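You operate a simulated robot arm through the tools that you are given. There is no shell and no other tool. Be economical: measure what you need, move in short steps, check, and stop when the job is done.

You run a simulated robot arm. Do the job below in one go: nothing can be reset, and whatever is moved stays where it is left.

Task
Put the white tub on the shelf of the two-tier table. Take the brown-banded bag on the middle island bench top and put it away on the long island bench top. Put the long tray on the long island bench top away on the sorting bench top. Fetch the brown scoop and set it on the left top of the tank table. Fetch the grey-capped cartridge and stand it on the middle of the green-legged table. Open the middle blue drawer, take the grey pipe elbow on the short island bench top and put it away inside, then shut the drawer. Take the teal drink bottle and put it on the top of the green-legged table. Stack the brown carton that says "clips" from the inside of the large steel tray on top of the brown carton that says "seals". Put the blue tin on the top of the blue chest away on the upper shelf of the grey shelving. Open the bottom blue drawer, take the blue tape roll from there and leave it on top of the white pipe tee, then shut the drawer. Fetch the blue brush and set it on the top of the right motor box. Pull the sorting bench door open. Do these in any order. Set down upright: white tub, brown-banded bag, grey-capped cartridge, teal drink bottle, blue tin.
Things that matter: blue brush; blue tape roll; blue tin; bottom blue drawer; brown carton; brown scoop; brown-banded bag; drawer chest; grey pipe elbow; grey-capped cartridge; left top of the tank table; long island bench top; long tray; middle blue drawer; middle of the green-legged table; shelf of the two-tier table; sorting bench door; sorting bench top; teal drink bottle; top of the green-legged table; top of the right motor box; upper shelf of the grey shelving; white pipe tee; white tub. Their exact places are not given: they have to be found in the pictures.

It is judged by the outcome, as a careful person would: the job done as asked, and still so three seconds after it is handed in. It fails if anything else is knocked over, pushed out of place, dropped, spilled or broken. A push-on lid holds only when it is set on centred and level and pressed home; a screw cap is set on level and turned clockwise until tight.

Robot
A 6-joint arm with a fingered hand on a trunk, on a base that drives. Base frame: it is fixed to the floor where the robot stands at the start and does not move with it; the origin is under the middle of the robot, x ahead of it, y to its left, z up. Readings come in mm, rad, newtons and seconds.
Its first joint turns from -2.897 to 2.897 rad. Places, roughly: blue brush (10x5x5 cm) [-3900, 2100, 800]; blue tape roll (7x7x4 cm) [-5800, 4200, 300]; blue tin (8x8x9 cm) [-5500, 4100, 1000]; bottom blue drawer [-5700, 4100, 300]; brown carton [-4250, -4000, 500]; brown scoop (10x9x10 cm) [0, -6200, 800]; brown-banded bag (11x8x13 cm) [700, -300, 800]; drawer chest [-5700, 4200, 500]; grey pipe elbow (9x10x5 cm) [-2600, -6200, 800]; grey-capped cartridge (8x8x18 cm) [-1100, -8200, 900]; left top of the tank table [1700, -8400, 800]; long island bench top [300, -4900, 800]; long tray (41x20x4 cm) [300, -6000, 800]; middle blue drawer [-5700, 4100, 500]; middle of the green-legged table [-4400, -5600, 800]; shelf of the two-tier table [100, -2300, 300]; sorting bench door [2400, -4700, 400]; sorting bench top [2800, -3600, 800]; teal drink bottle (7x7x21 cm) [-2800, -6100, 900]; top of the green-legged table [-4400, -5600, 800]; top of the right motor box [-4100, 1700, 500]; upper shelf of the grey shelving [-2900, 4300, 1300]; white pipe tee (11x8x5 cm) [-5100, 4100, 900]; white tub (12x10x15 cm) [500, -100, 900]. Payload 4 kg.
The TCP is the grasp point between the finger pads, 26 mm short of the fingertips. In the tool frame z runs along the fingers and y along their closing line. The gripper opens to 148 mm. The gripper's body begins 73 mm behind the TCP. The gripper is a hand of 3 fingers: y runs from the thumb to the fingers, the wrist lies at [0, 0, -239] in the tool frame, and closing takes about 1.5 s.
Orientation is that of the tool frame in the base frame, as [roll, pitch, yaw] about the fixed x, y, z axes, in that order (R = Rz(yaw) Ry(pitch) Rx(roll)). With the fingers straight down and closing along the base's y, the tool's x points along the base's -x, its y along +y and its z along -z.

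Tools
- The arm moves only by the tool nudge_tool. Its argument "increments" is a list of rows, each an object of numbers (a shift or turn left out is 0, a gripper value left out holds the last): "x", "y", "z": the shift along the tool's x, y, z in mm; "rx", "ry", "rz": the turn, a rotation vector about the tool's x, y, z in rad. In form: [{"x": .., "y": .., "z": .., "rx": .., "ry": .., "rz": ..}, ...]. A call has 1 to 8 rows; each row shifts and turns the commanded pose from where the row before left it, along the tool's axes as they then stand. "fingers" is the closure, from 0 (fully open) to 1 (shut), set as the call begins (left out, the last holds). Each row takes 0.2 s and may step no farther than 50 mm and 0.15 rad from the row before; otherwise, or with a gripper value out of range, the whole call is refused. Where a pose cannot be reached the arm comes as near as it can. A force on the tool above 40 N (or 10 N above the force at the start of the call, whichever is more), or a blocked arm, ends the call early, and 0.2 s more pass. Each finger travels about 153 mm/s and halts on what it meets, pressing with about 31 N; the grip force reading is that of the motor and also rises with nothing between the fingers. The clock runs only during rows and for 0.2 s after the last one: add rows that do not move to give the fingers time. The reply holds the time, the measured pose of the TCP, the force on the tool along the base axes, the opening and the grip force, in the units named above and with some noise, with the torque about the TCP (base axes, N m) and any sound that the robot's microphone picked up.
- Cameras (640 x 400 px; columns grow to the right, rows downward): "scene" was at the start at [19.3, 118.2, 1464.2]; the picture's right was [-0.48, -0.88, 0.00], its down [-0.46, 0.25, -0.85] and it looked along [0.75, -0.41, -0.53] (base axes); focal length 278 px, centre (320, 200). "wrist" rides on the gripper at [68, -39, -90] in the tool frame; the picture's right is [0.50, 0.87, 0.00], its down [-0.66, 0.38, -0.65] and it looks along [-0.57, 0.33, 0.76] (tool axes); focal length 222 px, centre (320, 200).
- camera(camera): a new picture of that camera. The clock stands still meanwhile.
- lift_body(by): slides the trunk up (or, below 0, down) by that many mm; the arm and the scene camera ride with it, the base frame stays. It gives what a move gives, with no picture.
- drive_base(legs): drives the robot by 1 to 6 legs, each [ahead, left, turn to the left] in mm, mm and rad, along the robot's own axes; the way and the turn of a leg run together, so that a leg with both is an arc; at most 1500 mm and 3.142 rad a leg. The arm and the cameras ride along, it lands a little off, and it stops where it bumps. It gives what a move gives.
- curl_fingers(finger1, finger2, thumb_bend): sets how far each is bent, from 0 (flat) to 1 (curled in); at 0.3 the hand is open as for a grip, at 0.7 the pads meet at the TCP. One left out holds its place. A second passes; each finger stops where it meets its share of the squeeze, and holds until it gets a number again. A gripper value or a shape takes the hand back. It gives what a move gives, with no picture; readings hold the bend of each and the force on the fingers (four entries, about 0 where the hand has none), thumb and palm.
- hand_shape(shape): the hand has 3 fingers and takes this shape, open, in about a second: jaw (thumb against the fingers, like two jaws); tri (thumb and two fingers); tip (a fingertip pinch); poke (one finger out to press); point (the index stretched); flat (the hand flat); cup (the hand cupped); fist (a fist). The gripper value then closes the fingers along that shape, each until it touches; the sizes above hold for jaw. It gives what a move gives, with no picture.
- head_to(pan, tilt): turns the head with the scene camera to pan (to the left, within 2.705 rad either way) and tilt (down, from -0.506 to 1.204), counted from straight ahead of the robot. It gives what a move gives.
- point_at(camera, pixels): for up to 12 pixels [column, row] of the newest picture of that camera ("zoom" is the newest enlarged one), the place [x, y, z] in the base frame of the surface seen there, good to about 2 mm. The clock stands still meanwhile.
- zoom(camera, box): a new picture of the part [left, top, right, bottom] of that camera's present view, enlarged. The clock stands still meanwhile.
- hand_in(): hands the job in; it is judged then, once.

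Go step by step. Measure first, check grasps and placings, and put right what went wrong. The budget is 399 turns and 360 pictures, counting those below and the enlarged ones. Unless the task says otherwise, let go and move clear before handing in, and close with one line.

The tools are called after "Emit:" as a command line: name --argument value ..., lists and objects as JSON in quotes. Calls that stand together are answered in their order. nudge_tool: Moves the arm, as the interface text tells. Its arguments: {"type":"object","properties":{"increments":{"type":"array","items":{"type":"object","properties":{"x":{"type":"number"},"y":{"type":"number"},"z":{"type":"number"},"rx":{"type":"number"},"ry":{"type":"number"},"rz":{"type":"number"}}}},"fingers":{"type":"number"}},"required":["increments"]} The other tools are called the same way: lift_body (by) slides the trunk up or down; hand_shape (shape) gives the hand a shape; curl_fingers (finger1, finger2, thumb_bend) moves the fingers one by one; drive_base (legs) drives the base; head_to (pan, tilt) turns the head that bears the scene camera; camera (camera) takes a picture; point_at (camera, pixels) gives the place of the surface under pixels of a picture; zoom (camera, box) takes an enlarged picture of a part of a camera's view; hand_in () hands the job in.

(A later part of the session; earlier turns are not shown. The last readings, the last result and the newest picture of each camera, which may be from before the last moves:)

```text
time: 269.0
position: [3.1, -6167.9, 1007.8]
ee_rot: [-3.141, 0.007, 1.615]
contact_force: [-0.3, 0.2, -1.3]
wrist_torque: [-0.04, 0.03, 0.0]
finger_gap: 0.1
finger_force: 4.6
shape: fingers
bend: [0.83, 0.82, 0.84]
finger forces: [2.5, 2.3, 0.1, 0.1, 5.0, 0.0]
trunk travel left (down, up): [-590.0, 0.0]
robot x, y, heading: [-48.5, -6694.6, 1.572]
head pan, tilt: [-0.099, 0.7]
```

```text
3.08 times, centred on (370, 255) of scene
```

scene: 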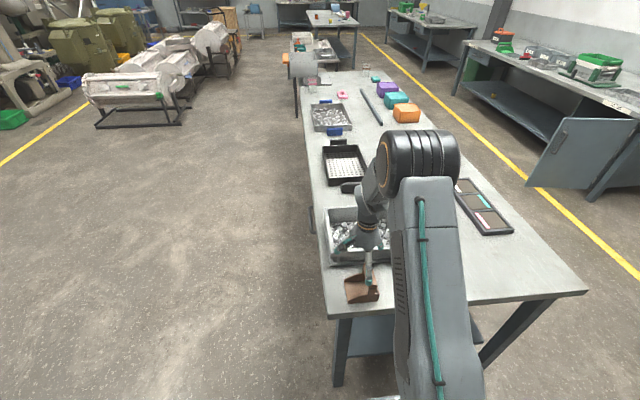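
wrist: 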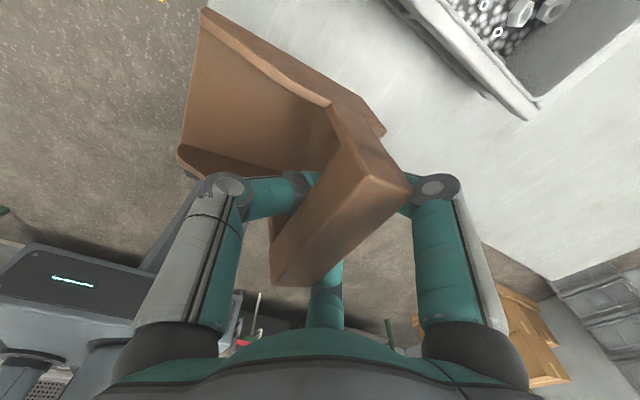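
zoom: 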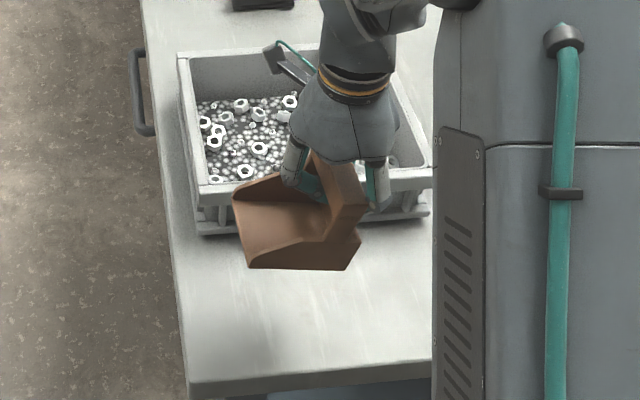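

The scoop hangs securely. Drive to the tank table's left top.

Emit:
drive_base --legs '[[-250, 0, 0], [0, 0, 1.571], [0, 0, 1.571], [0, 1400, 0], [0, 350, 0]]'

Emit:
head_to --pan 0.0 --tilt 0.5

Emit:
camera --camera "scene"

```text
time: 286.9
position: [1655.3, -7510.5, 1006.4]
ee_rot: [3.141, 0.006, -1.555]
contact_force: [-0.1, 0.1, -1.1]
wrist_torque: [-0.01, 0.02, 0.01]
finger_gap: 0.0
finger_force: 3.9
shape: fingers
bend: [0.83, 0.82, 0.84]
finger forces: [2.0, 2.1, 0.0, 0.0, 4.2, 0.0]
trunk travel left (down, up): [-590.0, 0.0]
robot x, y, heading: [1722.7, -6983.6, -1.595]
head pan, tilt: [-0.099, 0.7]
```

```text
time: 287.7
position: [1654.7, -7510.5, 1006.7]
ee_rot: [3.14, 0.006, -1.552]
contact_force: [0.2, 0.3, -1.1]
wrist_torque: [-0.01, 0.01, 0.01]
finger_gap: 0.0
finger_force: 3.6
shape: fingers
bend: [0.83, 0.82, 0.84]
finger forces: [2.0, 2.2, 0.0, 0.0, 4.1, 0.0]
trunk travel left (down, up): [-590.0, 0.0]
robot x, y, heading: [1722.7, -6986.2, -1.592]
head pan, tilt: [0.0, 0.499]
```

```text
243 pictures are left
```

scene: 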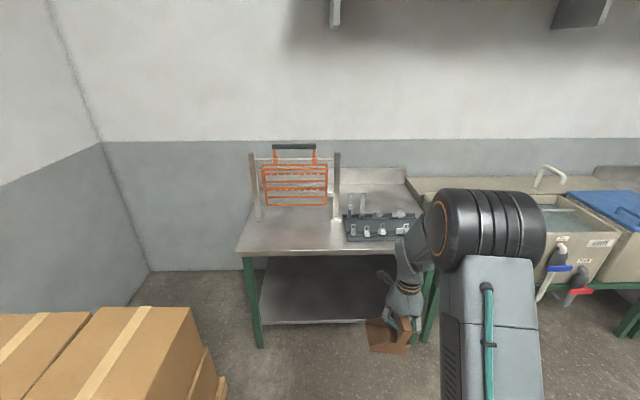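

Emit:
point_at --camera "scene" --pixels '[[240, 250], [280, 240], [310, 240], [300, 225], [430, 262], [345, 240], [350, 215], [258, 215], [335, 215], [295, 250], [385, 250]]'

Emit:
zoom --camera "scene" --box '[230, 140, 450, 280]'

```text
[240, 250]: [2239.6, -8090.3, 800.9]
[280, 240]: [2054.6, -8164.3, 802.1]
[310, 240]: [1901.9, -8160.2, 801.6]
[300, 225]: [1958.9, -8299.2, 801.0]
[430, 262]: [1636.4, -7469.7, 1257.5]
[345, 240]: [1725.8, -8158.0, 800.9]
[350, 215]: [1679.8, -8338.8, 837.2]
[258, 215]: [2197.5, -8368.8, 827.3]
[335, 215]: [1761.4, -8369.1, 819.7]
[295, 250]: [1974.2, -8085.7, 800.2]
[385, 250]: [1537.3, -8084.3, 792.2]
```

```text
2.86 times, centred on (340, 210) of scene
```

zoom: 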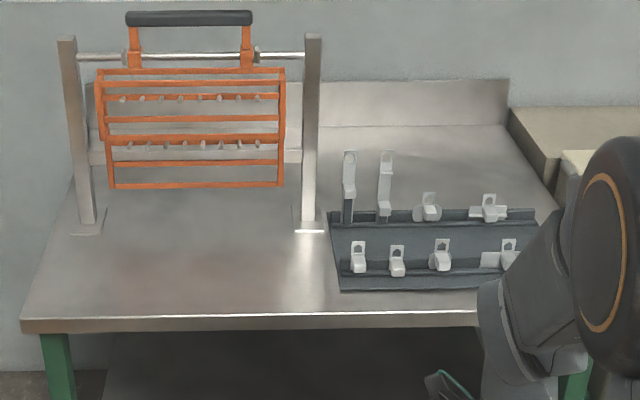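

Emit:
point_at --camera "scene" --pixels '[[190, 308], [200, 340], [225, 395], [100, 310], [215, 375]]'

```text
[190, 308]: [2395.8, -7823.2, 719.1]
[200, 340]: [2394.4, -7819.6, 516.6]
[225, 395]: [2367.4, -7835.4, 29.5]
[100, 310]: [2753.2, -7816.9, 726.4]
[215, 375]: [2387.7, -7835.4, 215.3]
```

Cartons begin at x≥2367. Place the scoop at about (1900,-8190).

Emit:
drive_base --legs '[[0, 250, 0.02], [680, 0, 0]]'

Emit:
head_to --pan 0.0 --tilt 0.75

Emit:
camera --camera "scene"

```text
time: 292.8
position: [1913.5, -8183.6, 1006.3]
ee_rot: [-3.141, 0.008, -1.535]
contact_force: [0.3, 0.1, -1.0]
wrist_torque: [-0.01, -0.01, 0.01]
finger_gap: 0.0
finger_force: 4.0
shape: fingers
bend: [0.83, 0.82, 0.84]
finger forces: [2.1, 2.1, 0.0, 0.0, 4.1, 0.1]
trunk travel left (down, up): [-590.0, 0.0]
robot x, y, heading: [1968.2, -7655.1, -1.575]
head pan, tilt: [0.0, 0.499]
```

```text
time: 293.6
position: [1912.6, -8182.8, 1006.8]
ee_rot: [-3.141, 0.008, -1.532]
contact_force: [-0.4, 0.8, -0.5]
wrist_torque: [-0.01, -0.02, -0.01]
finger_gap: 0.2
finger_force: 3.4
shape: fingers
bend: [0.83, 0.82, 0.84]
finger forces: [2.1, 2.2, 0.0, 0.0, 4.1, 0.1]
trunk travel left (down, up): [-590.0, 0.0]
robot x, y, heading: [1968.2, -7656.1, -1.57]
head pan, tilt: [0.0, 0.75]
```

```text
241 pictures are left
```

scene: 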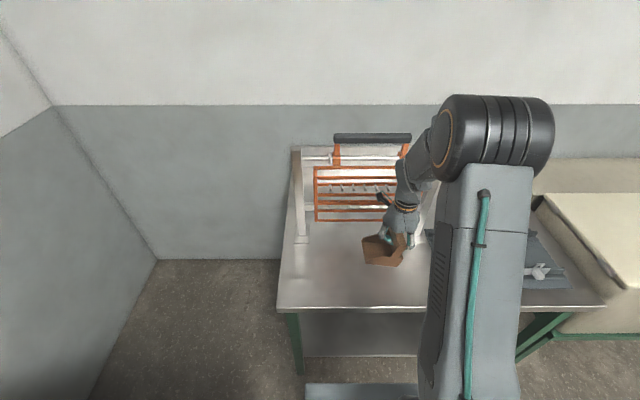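

Emit:
nudge_tool --increments '[{"z": 40}, {"z": 40}, {"z": 25}, {"z": 8}, {}]'

Emit:
nudge_tool --increments '[{"z": 4}, {"z": 3}, {}]'

Emit:
zoom --camera "scene" --box '[330, 190, 450, 300]'

```text
time: 294.8
position: [1913.2, -8182.0, 892.8]
ee_rot: [3.142, 0.007, -1.533]
contact_force: [-0.3, -0.4, -1.2]
wrist_torque: [0.02, -0.01, 0.01]
finger_gap: 0.0
finger_force: 3.8
shape: fingers
bend: [0.83, 0.83, 0.84]
finger forces: [2.0, 2.0, 0.0, 0.0, 4.0, 0.0]
trunk travel left (down, up): [-590.0, 0.0]
robot x, y, heading: [1966.6, -7654.8, -1.578]
head pan, tilt: [0.0, 0.75]
```

```text
time: 295.6
position: [1912.5, -8183.2, 887.4]
ee_rot: [-3.14, 0.008, -1.533]
contact_force: [0.8, 0.1, -1.4]
wrist_torque: [-0.01, -0.03, -0.02]
finger_gap: 0.0
finger_force: 3.9
shape: fingers
bend: [0.83, 0.83, 0.84]
finger forces: [2.1, 2.0, 0.1, 0.1, 4.0, 0.0]
trunk travel left (down, up): [-590.0, 0.0]
robot x, y, heading: [1967.3, -7654.5, -1.573]
head pan, tilt: [0.0, 0.75]
```

```text
3.64 times, centred on (390, 245) of scene
```

zoom: 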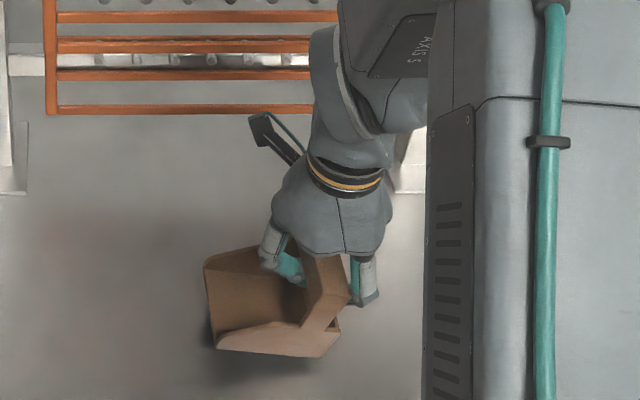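

Still hanging, slightly tilted. Lower further in small steps.

Emit:
nudge_tool --increments '[{"z": 3}, {"z": 3}, {"z": 2}, {}]'

Emit:
nudge_tool --increments '[{"z": 2}, {"z": 2}, {}]'

Emit:
zoom --camera "scene" --box '[330, 190, 450, 300]'

Emit:
point_at --camera "zoom" --pixels '[[225, 270], [250, 345], [300, 350], [215, 340], [310, 310]]'

```text
time: 296.6
position: [1912.7, -8182.1, 878.2]
ee_rot: [3.142, 0.007, -1.533]
contact_force: [-0.5, 1.3, -1.1]
wrist_torque: [0.0, 0.03, -0.01]
finger_gap: 0.0
finger_force: 4.3
shape: fingers
bend: [0.83, 0.83, 0.84]
finger forces: [2.0, 1.9, 0.0, 0.1, 3.9, 0.0]
trunk travel left (down, up): [-590.0, 0.0]
robot x, y, heading: [1967.1, -7657.6, -1.568]
head pan, tilt: [0.0, 0.75]
```

```text
time: 297.4
position: [1912.7, -8181.9, 874.5]
ee_rot: [-3.14, 0.008, -1.533]
contact_force: [-0.4, 0.0, -0.3]
wrist_torque: [0.01, 0.05, 0.02]
finger_gap: 0.0
finger_force: 3.3
shape: fingers
bend: [0.83, 0.83, 0.84]
finger forces: [2.0, 2.0, 0.0, 0.0, 4.0, 0.1]
trunk travel left (down, up): [-590.0, 0.0]
robot x, y, heading: [1972.9, -7655.9, -1.577]
head pan, tilt: [0.0, 0.75]
```

```text
3.64 times, centred on (390, 245) of scene
```

zoom: 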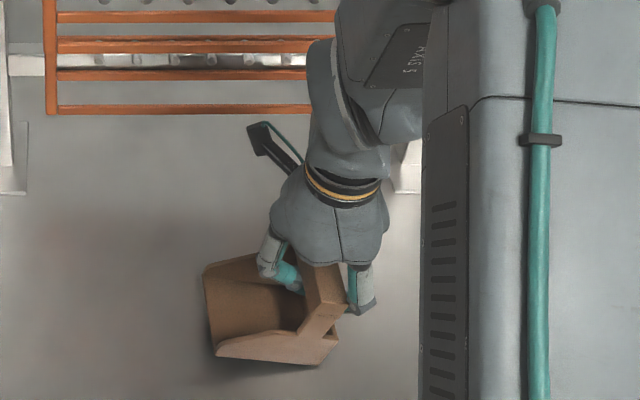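

```text
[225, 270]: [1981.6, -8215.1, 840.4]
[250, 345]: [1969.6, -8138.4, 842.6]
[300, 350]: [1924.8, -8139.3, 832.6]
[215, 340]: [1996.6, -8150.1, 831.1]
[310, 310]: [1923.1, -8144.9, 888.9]
```

Emit:
nudge_tool --increments '[{"z": 2}, {"z": 2}, {"z": 2}, {}]'

Emit:
point_at --camera "zoom" --pixels '[[250, 345]]'

Emit:
zoom --camera "scene" --box '[330, 190, 450, 300]'

```text
time: 298.4
position: [1913.7, -8181.0, 869.8]
ee_rot: [3.141, 0.006, -1.533]
contact_force: [-0.7, 0.2, -1.2]
wrist_torque: [0.01, -0.02, -0.01]
finger_gap: 0.0
finger_force: 0.0
shape: fingers
bend: [0.83, 0.83, 0.84]
finger forces: [0.0, 0.1, 0.1, 0.1, 0.1, 0.0]
trunk travel left (down, up): [-590.0, 0.0]
robot x, y, heading: [1969.7, -7657.8, -1.576]
head pan, tilt: [0.0, 0.75]
```

```text
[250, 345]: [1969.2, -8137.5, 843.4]
```

```text
3.64 times, centred on (390, 245) of scene
```

zoom: 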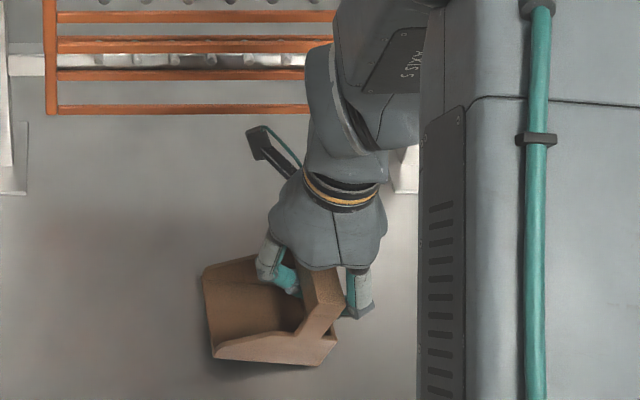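

Finger forces dropped to zero: the scoop is on the table. Open.

Emit:
curl_fingers --finger1 0.5 --finger2 0.5 --thumb_bend 0.5

Emit:
zoom --camera "scene" --box '[330, 190, 450, 300]'

Emit:
point_at --camera "zoom" --pixels '[[250, 350], [225, 285], [300, 350], [320, 300], [325, 280]]'

```text
time: 299.4
position: [1913.2, -8181.2, 869.0]
ee_rot: [3.141, 0.006, -1.534]
contact_force: [-0.2, 0.2, 1.3]
wrist_torque: [0.0, -0.19, 0.02]
finger_gap: 53.9
finger_force: 10.3
shape: fingers
bend: [0.56, 0.56, 0.5]
finger forces: [10.5, 10.2, 0.0, 0.0, 0.0, 0.1]
trunk travel left (down, up): [-590.0, 0.0]
robot x, y, heading: [1966.1, -7659.7, -1.574]
head pan, tilt: [0.0, 0.75]
```

```text
3.64 times, centred on (390, 245) of scene
```

zoom: 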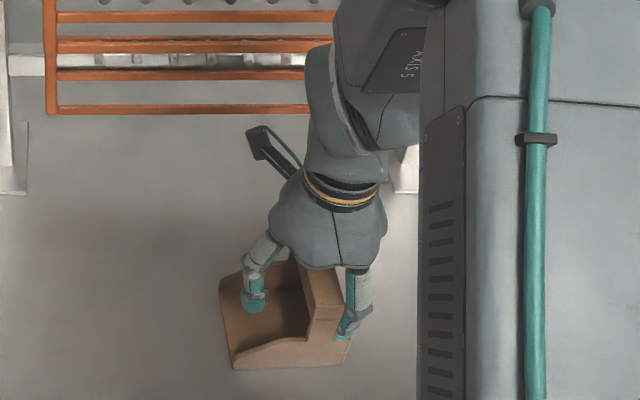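

```text
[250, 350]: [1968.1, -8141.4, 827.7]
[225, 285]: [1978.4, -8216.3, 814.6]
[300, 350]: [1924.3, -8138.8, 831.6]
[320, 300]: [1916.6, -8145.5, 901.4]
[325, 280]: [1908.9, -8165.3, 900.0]
```

Emit:
camera --camera "wrist"

```text
236 pictures are left
```

wrist: 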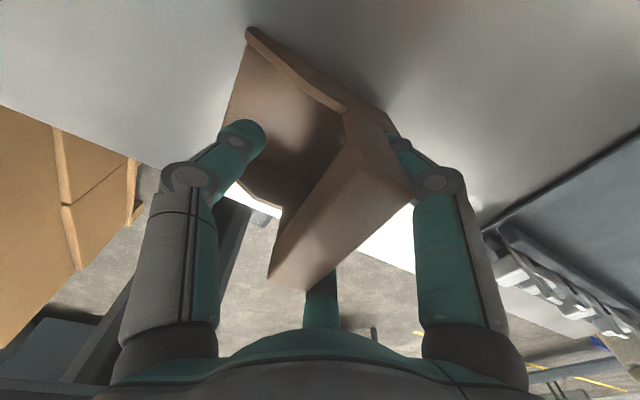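

The scoop settled flat (bar top 900) but the two fingertips are tucked behind the sill under the bar. I'll relax them, rise a little and open again.

Emit:
curl_fingers --finger1 0.62 --finger2 0.62 --thumb_bend 0.5

Emit:
nudge_tool --increments '[{"z": -5}, {"z": -5}, {}]'

Emit:
curl_fingers --finger1 0.48 --finger2 0.48

```text
time: 300.4
position: [1913.5, -8182.5, 870.4]
ee_rot: [-3.141, 0.008, -1.532]
contact_force: [0.4, -0.6, 1.0]
wrist_torque: [0.02, -0.01, -0.01]
finger_gap: 44.0
finger_force: 0.2
shape: fingers
bend: [0.62, 0.62, 0.5]
finger forces: [0.1, 0.1, 0.0, 0.0, 0.0, 0.0]
trunk travel left (down, up): [-590.0, 0.0]
robot x, y, heading: [1966.3, -7655.0, -1.575]
head pan, tilt: [0.0, 0.75]
```

```text
time: 301.2
position: [1914.3, -8182.1, 878.7]
ee_rot: [-3.14, 0.007, -1.533]
contact_force: [-0.5, 0.1, 0.1]
wrist_torque: [0.01, 0.01, 0.0]
finger_gap: 44.1
finger_force: 0.1
shape: fingers
bend: [0.62, 0.62, 0.5]
finger forces: [0.2, 0.2, 0.1, 0.0, 0.0, 0.0]
trunk travel left (down, up): [-590.0, 0.0]
robot x, y, heading: [1968.9, -7657.6, -1.575]
head pan, tilt: [0.0, 0.75]
```

```text
time: 302.2
position: [1914.4, -8183.3, 879.6]
ee_rot: [3.141, 0.006, -1.533]
contact_force: [0.8, 0.4, 0.6]
wrist_torque: [0.0, 0.03, -0.01]
finger_gap: 65.1
finger_force: 0.0
shape: fingers
bend: [0.48, 0.48, 0.5]
finger forces: [0.0, 0.0, 0.1, 0.0, 0.0, 0.0]
trunk travel left (down, up): [-590.0, 0.0]
robot x, y, heading: [1965.5, -7655.3, -1.574]
head pan, tilt: [0.0, 0.75]
```

Opened freely now. Rise and check.

Emit:
nudge_tool --increments '[{"z": -15}, {"z": -40}, {"z": -45}, {"z": -45}, {}]'

Emit:
zoom --camera "scene" --box '[330, 190, 450, 300]'

```text
time: 303.4
position: [1914.8, -8183.8, 1025.6]
ee_rot: [3.141, 0.006, -1.532]
contact_force: [0.5, 0.5, 0.9]
wrist_torque: [0.03, 0.0, 0.0]
finger_gap: 65.1
finger_force: 0.1
shape: fingers
bend: [0.48, 0.48, 0.5]
finger forces: [0.0, 0.0, 0.0, 0.0, 0.1, 0.0]
trunk travel left (down, up): [-590.0, 0.0]
robot x, y, heading: [1968.5, -7654.9, -1.578]
head pan, tilt: [0.0, 0.75]
```

```text
3.64 times, centred on (390, 245) of scene
```

zoom: 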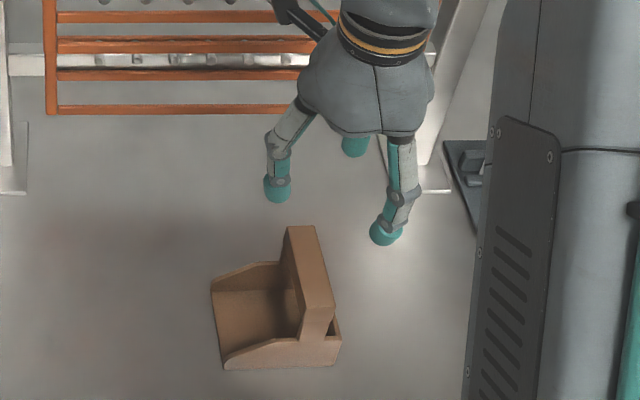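

The scoop is placed. Next, the grey-capped cartridge near (-1090,-8165). Drive along the tank table.

Emit:
drive_base --legs '[[-300, 0, 0.005], [0, -1500, 0], [0, -1450, 0]]'

Emit:
head_to --pan 0.0 --tilt 0.5

Emit:
camera --camera "scene"

```text
time: 319.2
position: [-1053.1, -7794.0, 1025.7]
ee_rot: [-3.14, 0.008, -1.578]
contact_force: [0.0, 0.4, -0.5]
wrist_torque: [-0.03, -0.02, -0.04]
finger_gap: 65.1
finger_force: 0.1
shape: fingers
bend: [0.48, 0.48, 0.5]
finger forces: [0.0, 0.0, 0.0, 0.0, 0.1, 0.0]
trunk travel left (down, up): [-590.0, 0.0]
robot x, y, heading: [-973.5, -7271.3, -1.617]
head pan, tilt: [0.0, 0.75]
```

```text
time: 320.0
position: [-1052.5, -7793.7, 1025.0]
ee_rot: [3.14, 0.006, -1.578]
contact_force: [-0.5, 0.2, -0.1]
wrist_torque: [0.0, 0.01, -0.02]
finger_gap: 65.3
finger_force: 0.1
shape: fingers
bend: [0.48, 0.48, 0.5]
finger forces: [0.1, 0.1, 0.0, 0.0, 0.1, 0.1]
trunk travel left (down, up): [-590.0, 0.0]
robot x, y, heading: [-974.9, -7270.8, -1.62]
head pan, tilt: [0.0, 0.499]
```

```text
234 pictures are left
```

scene: 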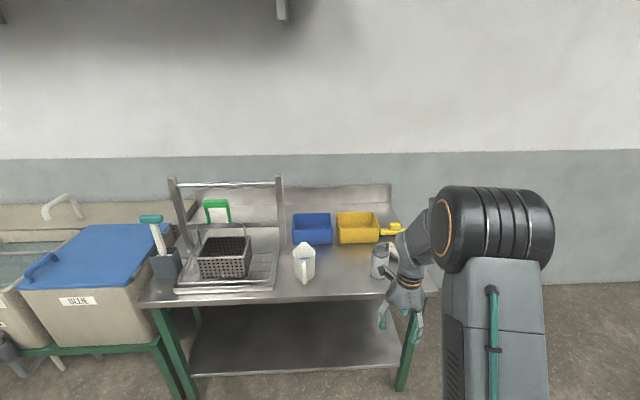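

Emit:
zoom --camera "scene" --box '[280, 200, 440, 310]'

Emit:
point_at --camera "zoom" --pixels '[[390, 200], [385, 260], [375, 300], [100, 180], [95, 250], [395, 180], [370, 260], [410, 310], [450, 200], [400, 195]]'

```text
3.64 times, centred on (360, 255) of scene
```

zoom: 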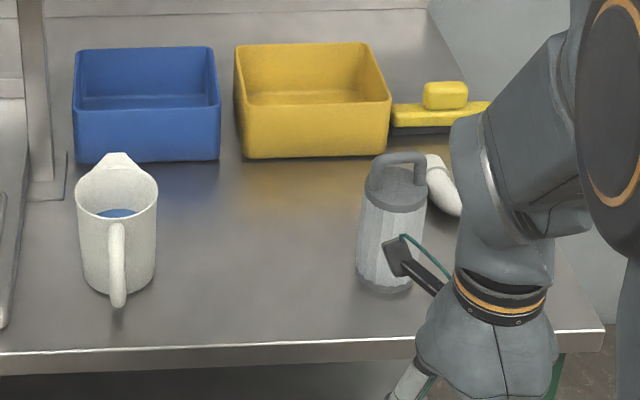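

```text
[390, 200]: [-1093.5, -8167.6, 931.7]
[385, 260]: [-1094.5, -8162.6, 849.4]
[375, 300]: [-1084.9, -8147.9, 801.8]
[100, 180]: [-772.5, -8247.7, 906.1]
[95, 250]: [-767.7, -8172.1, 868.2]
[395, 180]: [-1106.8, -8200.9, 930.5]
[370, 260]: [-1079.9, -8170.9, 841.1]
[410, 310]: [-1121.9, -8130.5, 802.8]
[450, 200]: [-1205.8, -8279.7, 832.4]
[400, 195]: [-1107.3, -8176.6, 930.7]
```

The cartridge: body centre about (-1103,-8196), cap top z 931 with a loop above. I'll approach and grip around the cap with all three fingers.

Emit:
drive_base --legs '[[0, -70, 0.047], [365, 0, 0]]'

Emit:
head_to --pan -0.05 --tilt 0.75

Emit:
camera --camera "scene"

Emit:
camera --camera "wrist"

```text
time: 322.9
position: [-1094.8, -8158.4, 1025.0]
ee_rot: [-3.141, 0.007, -1.525]
contact_force: [0.5, -0.9, -0.3]
wrist_torque: [0.0, -0.01, -0.05]
finger_gap: 64.9
finger_force: 0.1
shape: fingers
bend: [0.48, 0.48, 0.5]
finger forces: [0.0, 0.0, 0.0, 0.1, 0.0, 0.0]
trunk travel left (down, up): [-590.0, 0.0]
robot x, y, heading: [-1043.7, -7631.1, -1.566]
head pan, tilt: [0.0, 0.499]
```

```text
time: 323.7
position: [-1096.1, -8159.5, 1025.4]
ee_rot: [-3.141, 0.007, -1.526]
contact_force: [0.2, -0.8, -0.5]
wrist_torque: [0.0, 0.03, -0.03]
finger_gap: 65.2
finger_force: 0.1
shape: fingers
bend: [0.48, 0.48, 0.5]
finger forces: [0.0, 0.0, 0.0, 0.0, 0.0, 0.1]
trunk travel left (down, up): [-590.0, 0.0]
robot x, y, heading: [-1043.8, -7629.8, -1.565]
head pan, tilt: [-0.051, 0.75]
```

```text
232 pictures are left
```

scene: 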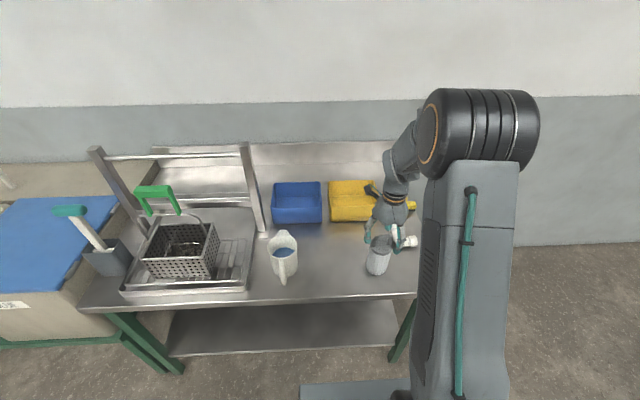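

```text
231 pictures are left
```

wrist: 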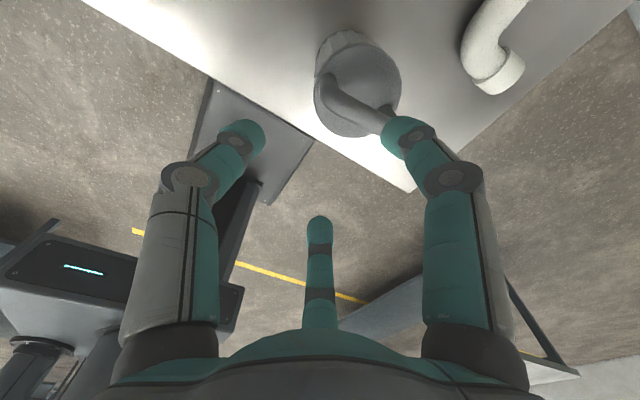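

Emit:
point_at --camera "wrist" --pixels '[[318, 70], [397, 75], [365, 50], [345, 130], [375, 110], [330, 82], [382, 122], [355, 105], [395, 100]]'

Emit:
nudge_tool --increments '[{"z": -30}, {}]'

```text
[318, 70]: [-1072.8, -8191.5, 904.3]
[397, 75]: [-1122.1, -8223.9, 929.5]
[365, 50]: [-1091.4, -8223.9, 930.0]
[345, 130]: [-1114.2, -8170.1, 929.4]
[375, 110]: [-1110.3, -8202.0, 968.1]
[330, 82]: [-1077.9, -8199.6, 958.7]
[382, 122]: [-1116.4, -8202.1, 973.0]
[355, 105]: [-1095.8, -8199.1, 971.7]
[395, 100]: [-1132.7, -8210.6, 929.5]
```

```text
time: 324.3
position: [-1095.8, -8158.8, 1055.4]
ee_rot: [3.141, 0.007, -1.525]
contact_force: [-0.3, 0.6, 0.1]
wrist_torque: [-0.02, -0.01, 0.0]
finger_gap: 65.0
finger_force: 0.0
shape: fingers
bend: [0.48, 0.48, 0.5]
finger forces: [0.1, 0.0, 0.0, 0.1, 0.0, 0.1]
trunk travel left (down, up): [-590.0, 0.0]
robot x, y, heading: [-1048.1, -7628.5, -1.565]
head pan, tilt: [-0.051, 0.75]
```

Centre ≈ (-1103,-8199), loop top z≈975. Align and descend to TCP z≈916.

Emit:
curl_fingers --finger1 0.4 --finger2 0.4 --thumb_bend 0.4

Emit:
nudge_tool --increments '[{"x": 40, "y": 9}, {"z": 40}, {"z": 40}, {}]'

Emit:
camera --camera "wrist"

Emit:
zoom --camera "scene" --box '[340, 170, 440, 290]'

```text
time: 325.3
position: [-1093.8, -8159.1, 1055.1]
ee_rot: [-3.141, 0.008, -1.525]
contact_force: [0.1, 0.6, -0.2]
wrist_torque: [-0.02, -0.01, 0.02]
finger_gap: 94.5
finger_force: 0.1
shape: fingers
bend: [0.4, 0.4, 0.4]
finger forces: [0.0, 0.0, 0.0, 0.0, 0.0, 0.1]
trunk travel left (down, up): [-590.0, 0.0]
robot x, y, heading: [-1043.3, -7632.7, -1.57]
head pan, tilt: [-0.051, 0.75]
```

```text
time: 326.3
position: [-1099.4, -8199.9, 974.8]
ee_rot: [-3.142, 0.007, -1.526]
contact_force: [-0.8, 0.4, 0.3]
wrist_torque: [0.03, 0.01, -0.05]
finger_gap: 94.7
finger_force: 0.1
shape: fingers
bend: [0.4, 0.4, 0.4]
finger forces: [0.0, 0.0, 0.0, 0.0, 0.0, 0.0]
trunk travel left (down, up): [-590.0, 0.0]
robot x, y, heading: [-1042.8, -7634.1, -1.572]
head pan, tilt: [-0.051, 0.75]
```

```text
230 pictures are left
```

wrist: 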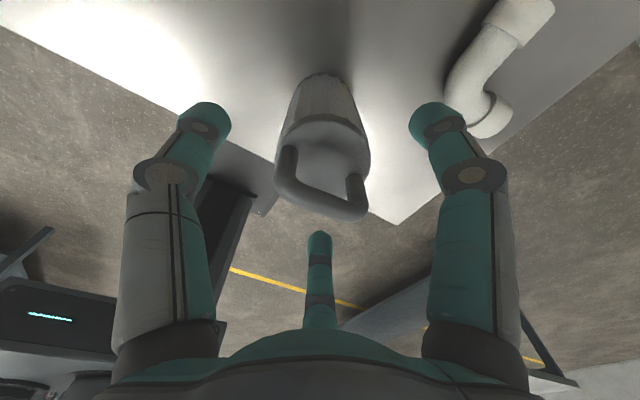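

```text
3.33 times, centred on (390, 230) of scene
```

zoom: 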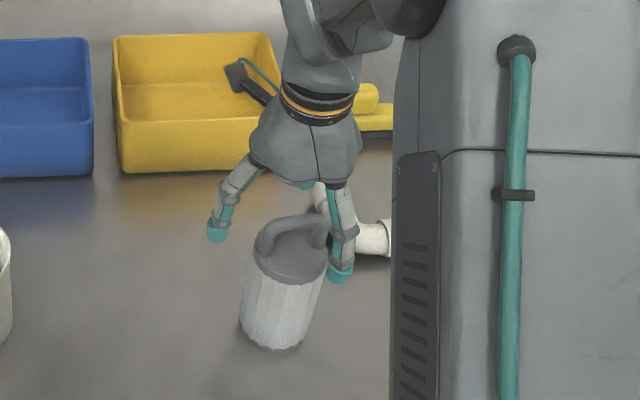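

Emit:
nudge_tool --increments '[{"y": 3, "z": 30}, {"z": 28}, {}]'

Emit:
curl_fingers --finger1 0.9 --finger2 0.9 --thumb_bend 0.9

Emit:
zoom --camera "scene" --box '[340, 170, 440, 290]'

Emit:
camera --camera "wrist"

```text
time: 327.1
position: [-1103.9, -8199.4, 917.4]
ee_rot: [3.142, 0.007, -1.526]
contact_force: [-0.4, -0.7, -0.8]
wrist_torque: [0.0, 0.01, 0.0]
finger_gap: 94.6
finger_force: 0.2
shape: fingers
bend: [0.4, 0.4, 0.4]
finger forces: [0.0, 0.1, 0.1, 0.0, 0.1, 0.1]
trunk travel left (down, up): [-590.0, 0.0]
robot x, y, heading: [-1042.6, -7631.3, -1.568]
head pan, tilt: [-0.051, 0.75]
```

```text
time: 328.1
position: [-1104.0, -8200.2, 919.4]
ee_rot: [3.141, 0.007, -1.526]
contact_force: [0.5, -0.2, 4.2]
wrist_torque: [-0.05, 0.21, 0.02]
finger_gap: 49.5
finger_force: 29.6
shape: fingers
bend: [0.5, 0.48, 0.57]
finger forces: [14.3, 16.2, 0.0, 0.0, 28.0, 0.0]
trunk travel left (down, up): [-590.0, 0.0]
robot x, y, heading: [-1045.9, -7630.2, -1.563]
head pan, tilt: [-0.051, 0.75]
```

```text
3.33 times, centred on (390, 230) of scene
```

zoom: 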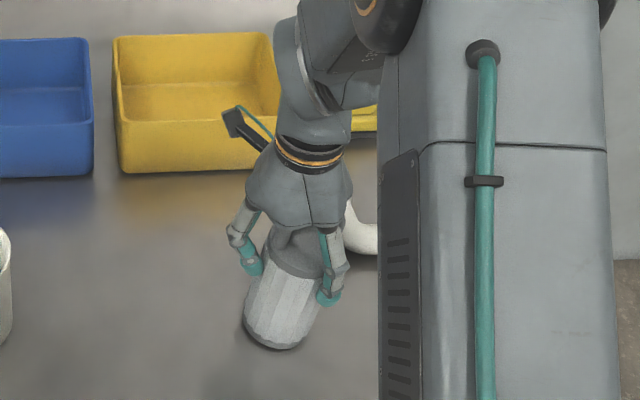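

```text
227 pictures are left
```

wrist: 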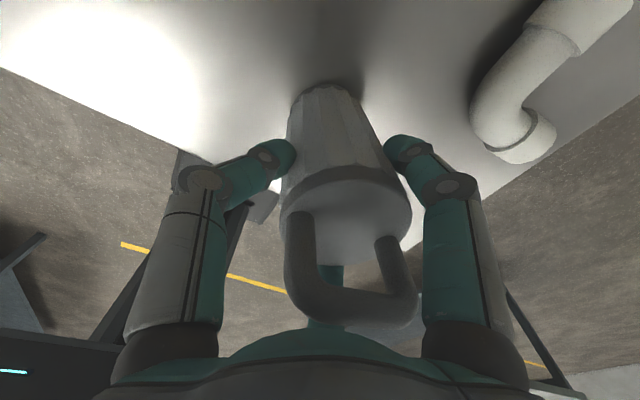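

A solid three-point grip. Lift straight up and check.

Emit:
nudge_tool --increments '[{"z": -15}, {"z": -40}, {"z": -45}, {"z": -45}, {}]'

Emit:
camera --camera "scene"

```text
time: 329.3
position: [-1105.2, -8198.5, 1062.3]
ee_rot: [-3.139, 0.008, -1.525]
contact_force: [0.6, 1.2, -1.3]
wrist_torque: [-0.02, 0.01, -0.04]
finger_gap: 49.5
finger_force: 29.0
shape: fingers
bend: [0.5, 0.48, 0.57]
finger forces: [13.7, 16.4, 0.0, 0.0, 27.8, 0.1]
trunk travel left (down, up): [-590.0, 0.0]
robot x, y, heading: [-1042.5, -7631.1, -1.57]
head pan, tilt: [-0.051, 0.75]
```

```text
226 pictures are left
```

scene: 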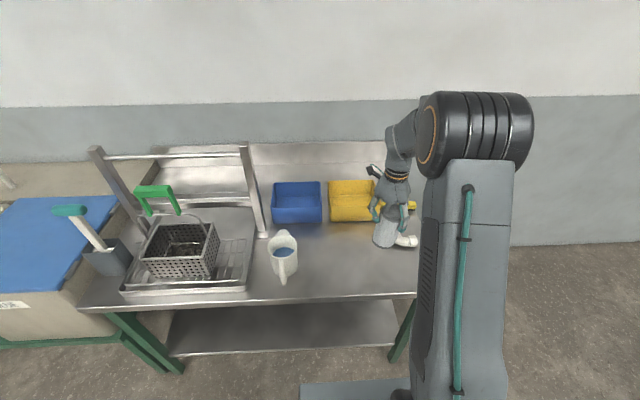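

Carrying the cartridge. Drive back and toward -x, then look for the green-legged table.

Emit:
drive_base --legs '[[-350, 0, 0], [0, 0, -1.571], [1100, 0, 0]]'

Emit:
head_to --pan -0.35 --tilt 0.35

Emit:
camera --camera "scene"

```text
time: 340.6
position: [-2711.9, -7205.3, 1061.2]
ee_rot: [-3.14, 0.007, -3.107]
contact_force: [0.8, -0.7, -1.2]
wrist_torque: [-0.03, -0.01, -0.03]
finger_gap: 49.6
finger_force: 28.2
shape: fingers
bend: [0.5, 0.48, 0.57]
finger forces: [14.2, 15.3, 0.0, 0.0, 27.3, 0.0]
trunk travel left (down, up): [-590.0, 0.0]
robot x, y, heading: [-2144.6, -7269.8, 3.14]
head pan, tilt: [-0.051, 0.75]
```

```text
time: 341.5
position: [-2710.8, -7205.4, 1061.6]
ee_rot: [3.141, 0.008, -3.109]
contact_force: [0.8, -0.2, -1.9]
wrist_torque: [0.0, 0.02, -0.02]
finger_gap: 49.3
finger_force: 27.6
shape: fingers
bend: [0.5, 0.48, 0.57]
finger forces: [14.1, 15.1, 0.0, 0.1, 27.3, 0.0]
trunk travel left (down, up): [-590.0, 0.0]
robot x, y, heading: [-2144.6, -7272.1, 3.135]
head pan, tilt: [-0.351, 0.351]
```

```text
225 pictures are left
```

scene: 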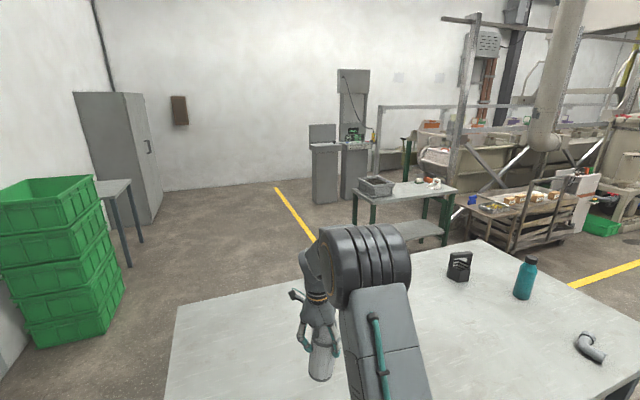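

Emit:
point_at --camera "scene" --pixels '[[180, 308], [480, 245], [625, 318], [250, 370], [360, 193], [455, 190], [400, 200], [425, 195], [375, 185], [430, 182], [525, 275], [590, 348]]'

Emit:
zoom --camera "scene" --box '[300, 140, 600, 330]'

```text
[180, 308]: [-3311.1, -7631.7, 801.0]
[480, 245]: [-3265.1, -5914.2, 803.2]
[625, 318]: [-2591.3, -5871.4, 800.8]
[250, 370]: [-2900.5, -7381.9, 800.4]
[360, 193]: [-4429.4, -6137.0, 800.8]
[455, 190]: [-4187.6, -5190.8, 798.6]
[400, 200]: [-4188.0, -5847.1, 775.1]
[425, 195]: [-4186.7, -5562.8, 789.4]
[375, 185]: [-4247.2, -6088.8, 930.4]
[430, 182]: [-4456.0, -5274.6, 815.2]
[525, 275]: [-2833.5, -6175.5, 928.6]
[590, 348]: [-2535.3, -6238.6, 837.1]
```

```text
2.11 times, centred on (450, 235) of scene
```

zoom: 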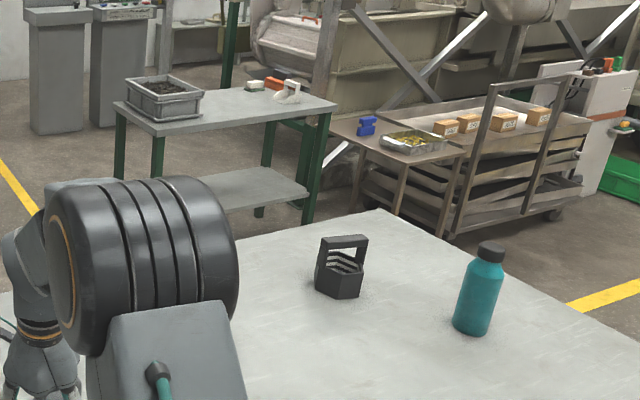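

The green-legged table spans x≤-4188, y -6140…-5190; its middle (-4400,-5650) is free. Drive round the short bench's end to it.

Emit:
drive_base --legs '[[-330, 0, 0.006], [0, -1500, 0], [0, -230, 0], [1200, 0, 0]]'

Emit:
head_to --pan 0.0 --tilt 0.5

Emit:
camera --camera "scene"

```text
time: 357.6
position: [-3547.0, -5472.0, 1062.7]
ee_rot: [3.141, 0.007, -3.1]
contact_force: [0.6, -0.4, -3.1]
wrist_torque: [-0.03, 0.0, 0.02]
finger_gap: 49.5
finger_force: 28.4
shape: fingers
bend: [0.5, 0.48, 0.57]
finger forces: [14.1, 15.2, 0.0, 0.0, 27.2, 0.1]
trunk travel left (down, up): [-590.0, 0.0]
robot x, y, heading: [-2981.1, -5535.1, -3.136]
head pan, tilt: [-0.351, 0.351]
```

```text
time: 358.4
position: [-3546.4, -5470.8, 1063.0]
ee_rot: [3.14, 0.006, -3.097]
contact_force: [-0.1, 0.6, -2.0]
wrist_torque: [-0.01, -0.02, 0.01]
finger_gap: 49.5
finger_force: 28.3
shape: fingers
bend: [0.5, 0.48, 0.57]
finger forces: [14.1, 15.1, 0.0, 0.2, 27.2, 0.1]
trunk travel left (down, up): [-590.0, 0.0]
robot x, y, heading: [-2979.8, -5534.3, -3.14]
head pan, tilt: [0.0, 0.499]
```

```text
223 pictures are left
```

scene: 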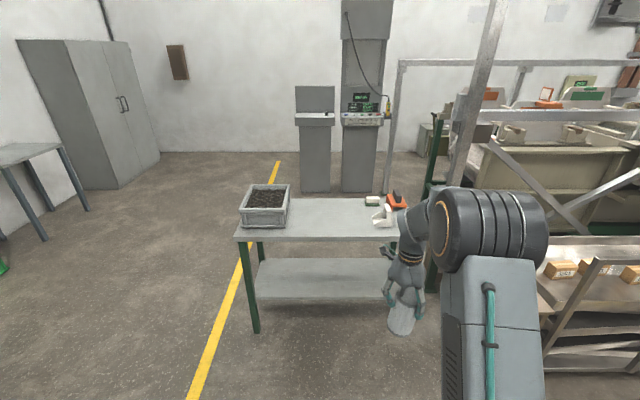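

Emit:
point_at --camera "scene" --pixels '[[240, 237], [330, 235], [395, 237], [260, 198], [330, 200], [365, 199], [380, 215], [285, 225], [330, 215], [550, 250], [620, 250], [560, 300]]'

```text
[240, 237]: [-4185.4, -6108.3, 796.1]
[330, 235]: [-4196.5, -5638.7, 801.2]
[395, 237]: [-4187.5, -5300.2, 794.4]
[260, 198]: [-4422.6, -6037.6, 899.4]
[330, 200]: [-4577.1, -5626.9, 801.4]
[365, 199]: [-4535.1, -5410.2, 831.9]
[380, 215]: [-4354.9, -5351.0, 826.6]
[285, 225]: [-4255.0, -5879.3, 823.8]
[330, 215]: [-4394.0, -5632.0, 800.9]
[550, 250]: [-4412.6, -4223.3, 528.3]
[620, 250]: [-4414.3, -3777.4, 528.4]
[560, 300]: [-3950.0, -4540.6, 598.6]
```

Emit:
drive_base --legs '[[834, 0, 0], [0, 180, 0]]'

Emit:
head_to --pan 0.0 --tilt 0.75

Emit:
camera --camera "scene"

```text
time: 364.0
position: [-4382.5, -5645.4, 1062.6]
ee_rot: [-3.141, 0.007, -3.11]
contact_force: [-1.1, -0.3, -2.0]
wrist_torque: [-0.06, -0.02, -0.02]
finger_gap: 49.3
finger_force: 27.8
shape: fingers
bend: [0.5, 0.48, 0.57]
finger forces: [14.1, 15.0, 0.0, 0.0, 27.1, 0.0]
trunk travel left (down, up): [-590.0, 0.0]
robot x, y, heading: [-3814.1, -5715.5, 3.13]
head pan, tilt: [0.0, 0.499]
```

```text
time: 364.8
position: [-4381.6, -5644.2, 1062.3]
ee_rot: [-3.141, 0.006, -3.111]
contact_force: [0.4, -0.1, -2.2]
wrist_torque: [-0.04, -0.05, -0.02]
finger_gap: 49.7
finger_force: 28.6
shape: fingers
bend: [0.5, 0.48, 0.57]
finger forces: [14.2, 15.0, 0.1, 0.0, 27.1, 0.0]
trunk travel left (down, up): [-590.0, 0.0]
robot x, y, heading: [-3814.3, -5713.2, 3.131]
head pan, tilt: [0.0, 0.75]
```

```text
222 pictures are left
```

scene: 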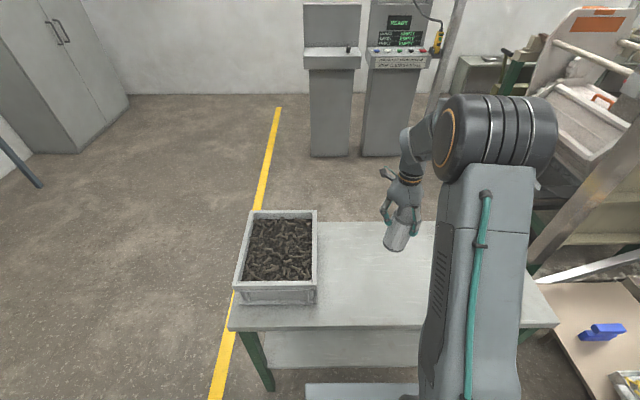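

Emit:
nudge_tool --increments '[{"z": 45}, {"z": 45}, {"z": 40}, {"z": 6}, {}]'

Emit:
nudge_tool --increments '[{"z": 3}, {"z": 3}, {"z": 2}, {}]'

Emit:
zoom --camera "scene" --box '[330, 170, 450, 300]'

```text
time: 365.9
position: [-4382.6, -5643.6, 924.2]
ee_rot: [3.141, 0.007, -3.11]
contact_force: [-0.2, 1.0, -1.9]
wrist_torque: [-0.04, 0.0, -0.02]
finger_gap: 49.2
finger_force: 27.5
shape: fingers
bend: [0.5, 0.48, 0.57]
finger forces: [14.4, 14.5, 0.0, 0.0, 26.9, 0.1]
trunk travel left (down, up): [-590.0, 0.0]
robot x, y, heading: [-3814.5, -5713.6, 3.133]
head pan, tilt: [0.0, 0.75]
```

```text
time: 366.9
position: [-4381.9, -5644.7, 918.3]
ee_rot: [3.141, 0.006, -3.11]
contact_force: [0.1, -4.1, 16.0]
wrist_torque: [0.24, -0.01, 0.0]
finger_gap: 49.3
finger_force: 28.8
shape: fingers
bend: [0.5, 0.48, 0.57]
finger forces: [13.5, 14.6, 0.0, 0.0, 30.1, 0.0]
trunk travel left (down, up): [-590.0, 0.0]
robot x, y, heading: [-3812.8, -5711.4, 3.132]
head pan, tilt: [0.0, 0.75]
```

```text
3.08 times, centred on (390, 235) of scene
```

zoom: 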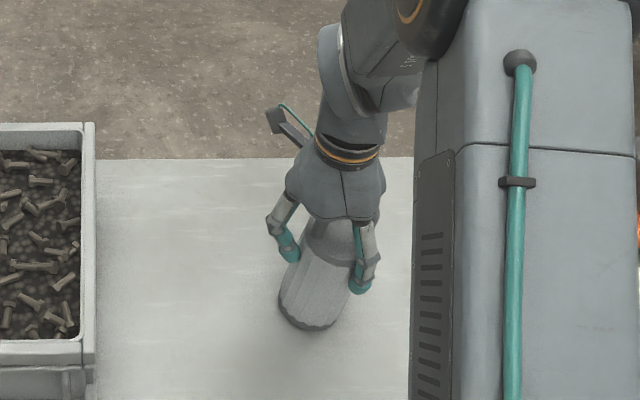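

Contact at 16 N. Release and rise.

Emit:
curl_fingers --finger1 0.4 --finger2 0.4 --thumb_bend 0.4

Emit:
nudge_tool --increments '[{"z": -20}, {"z": -40}, {"z": -45}, {"z": -45}, {}]'

Emit:
zoom --camera "scene" --box '[330, 170, 450, 300]'

```text
time: 367.9
position: [-4382.5, -5644.4, 917.2]
ee_rot: [3.141, 0.007, -3.109]
contact_force: [-0.2, -0.2, -0.5]
wrist_torque: [0.01, -0.03, 0.03]
finger_gap: 94.6
finger_force: 0.1
shape: fingers
bend: [0.4, 0.4, 0.4]
finger forces: [0.0, 0.0, 0.0, 0.1, 0.0, 0.0]
trunk travel left (down, up): [-590.0, 0.0]
robot x, y, heading: [-3816.2, -5711.6, 3.129]
head pan, tilt: [0.0, 0.75]
```

```text
time: 369.1
position: [-4382.2, -5642.7, 1068.7]
ee_rot: [-3.141, 0.007, -3.111]
contact_force: [-0.6, 0.4, -0.5]
wrist_torque: [0.0, 0.0, -0.02]
finger_gap: 94.9
finger_force: 0.1
shape: fingers
bend: [0.4, 0.4, 0.4]
finger forces: [0.0, 0.0, 0.0, 0.1, 0.0, 0.0]
trunk travel left (down, up): [-590.0, 0.0]
robot x, y, heading: [-3814.8, -5714.1, 3.132]
head pan, tilt: [0.0, 0.75]
```

```text
3.08 times, centred on (390, 235) of scene
```

zoom: 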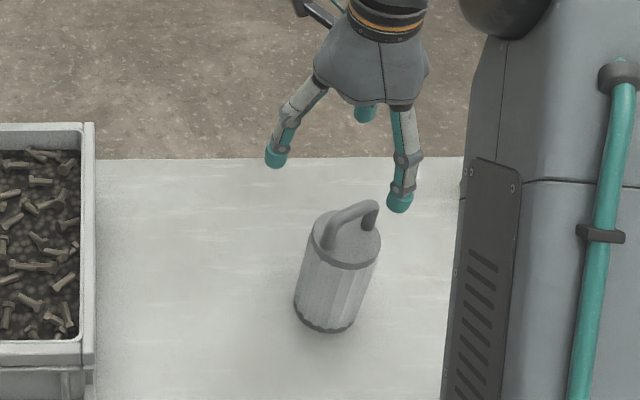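

The cartridge stands. Next the teal bottle at (-2833,-6175): approach from the short bench's end, facing -y.

Emit:
nudge_tool --increments '[{"z": -40}, {"z": -40}, {}]'

Emit:
drive_base --legs '[[0, -185, 0], [-980, 0, 0.01], [0, 0, 1.571]]'

Emit:
head_to --pan -0.05 --tilt 0.7

Emit:
camera --camera "scene"

Emit:
camera --camera "wrist"

```text
time: 369.9
position: [-4381.6, -5642.9, 1147.4]
ee_rot: [-3.141, 0.007, -3.109]
contact_force: [-0.4, 0.7, 1.1]
wrist_torque: [-0.02, 0.0, 0.02]
finger_gap: 94.8
finger_force: 0.1
shape: fingers
bend: [0.4, 0.4, 0.4]
finger forces: [0.0, 0.0, 0.0, 0.1, 0.0, 0.1]
trunk travel left (down, up): [-590.0, 0.0]
robot x, y, heading: [-3814.8, -5711.2, 3.131]
head pan, tilt: [0.0, 0.75]
```

```text
time: 380.0
position: [-2926.4, -6102.9, 1148.4]
ee_rot: [3.141, 0.007, -1.586]
contact_force: [-0.1, -0.2, -0.2]
wrist_torque: [0.0, -0.03, 0.0]
finger_gap: 94.7
finger_force: 0.0
shape: fingers
bend: [0.4, 0.4, 0.4]
finger forces: [0.0, 0.1, 0.0, 0.0, 0.1, 0.0]
trunk travel left (down, up): [-590.0, 0.0]
robot x, y, heading: [-2832.5, -5541.5, -1.632]
head pan, tilt: [0.0, 0.75]
```

```text
time: 380.6
position: [-2925.8, -6102.3, 1147.6]
ee_rot: [-3.141, 0.008, -1.583]
contact_force: [-0.6, 0.1, 0.4]
wrist_torque: [-0.01, -0.03, -0.02]
finger_gap: 94.8
finger_force: 0.1
shape: fingers
bend: [0.4, 0.4, 0.4]
finger forces: [0.0, 0.0, 0.1, 0.0, 0.1, 0.0]
trunk travel left (down, up): [-590.0, 0.0]
robot x, y, heading: [-2828.1, -5539.1, -1.626]
head pan, tilt: [-0.051, 0.7]
```

```text
219 pictures are left
```

scene: 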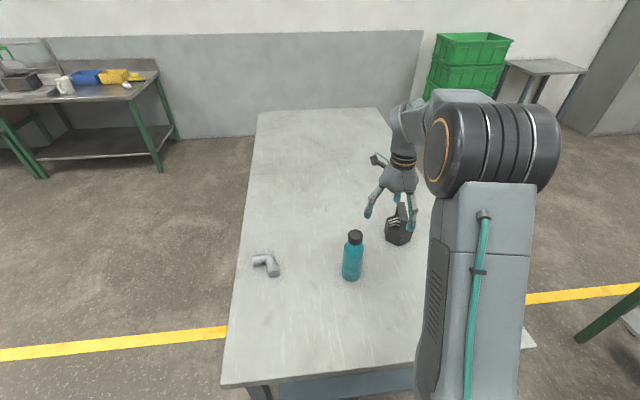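

```text
218 pictures are left
```

wrist: 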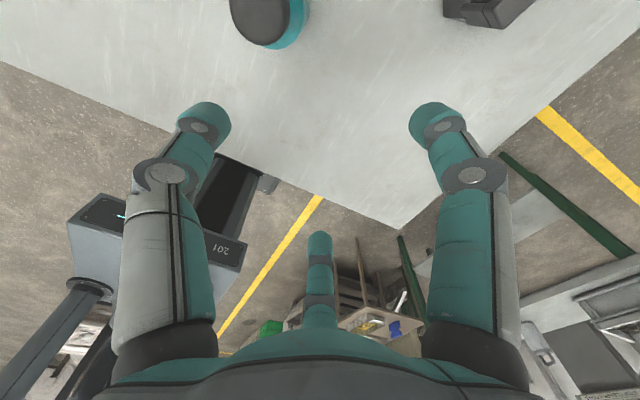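

Emit:
point_at --camera "scene" --pixels '[[355, 233], [355, 242], [352, 260], [351, 281], [348, 236], [362, 236], [343, 270], [361, 270], [262, 258], [272, 268], [258, 262], [275, 275]]'

Emit:
zoom --camera "scene" --box '[230, 210, 430, 300]'

```text
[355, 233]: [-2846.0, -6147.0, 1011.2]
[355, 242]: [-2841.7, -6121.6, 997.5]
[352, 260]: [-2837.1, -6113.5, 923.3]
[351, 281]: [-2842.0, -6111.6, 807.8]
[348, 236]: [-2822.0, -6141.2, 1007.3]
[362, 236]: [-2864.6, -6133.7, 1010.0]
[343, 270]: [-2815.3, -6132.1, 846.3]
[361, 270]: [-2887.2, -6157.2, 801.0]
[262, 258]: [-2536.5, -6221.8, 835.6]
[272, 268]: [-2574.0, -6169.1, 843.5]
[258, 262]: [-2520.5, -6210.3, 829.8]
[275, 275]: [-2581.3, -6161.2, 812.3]
```

```text
3.20 times, centred on (330, 255) of scene
```

zoom: 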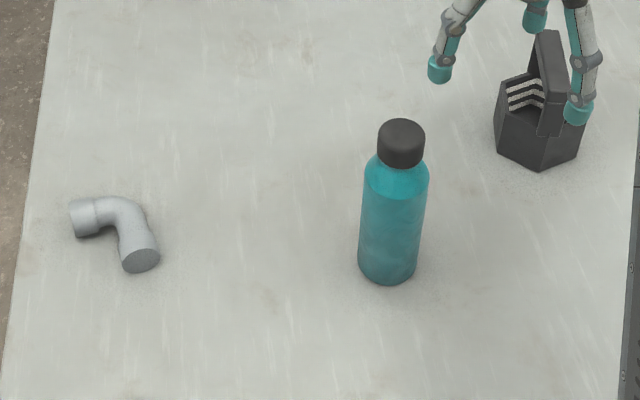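

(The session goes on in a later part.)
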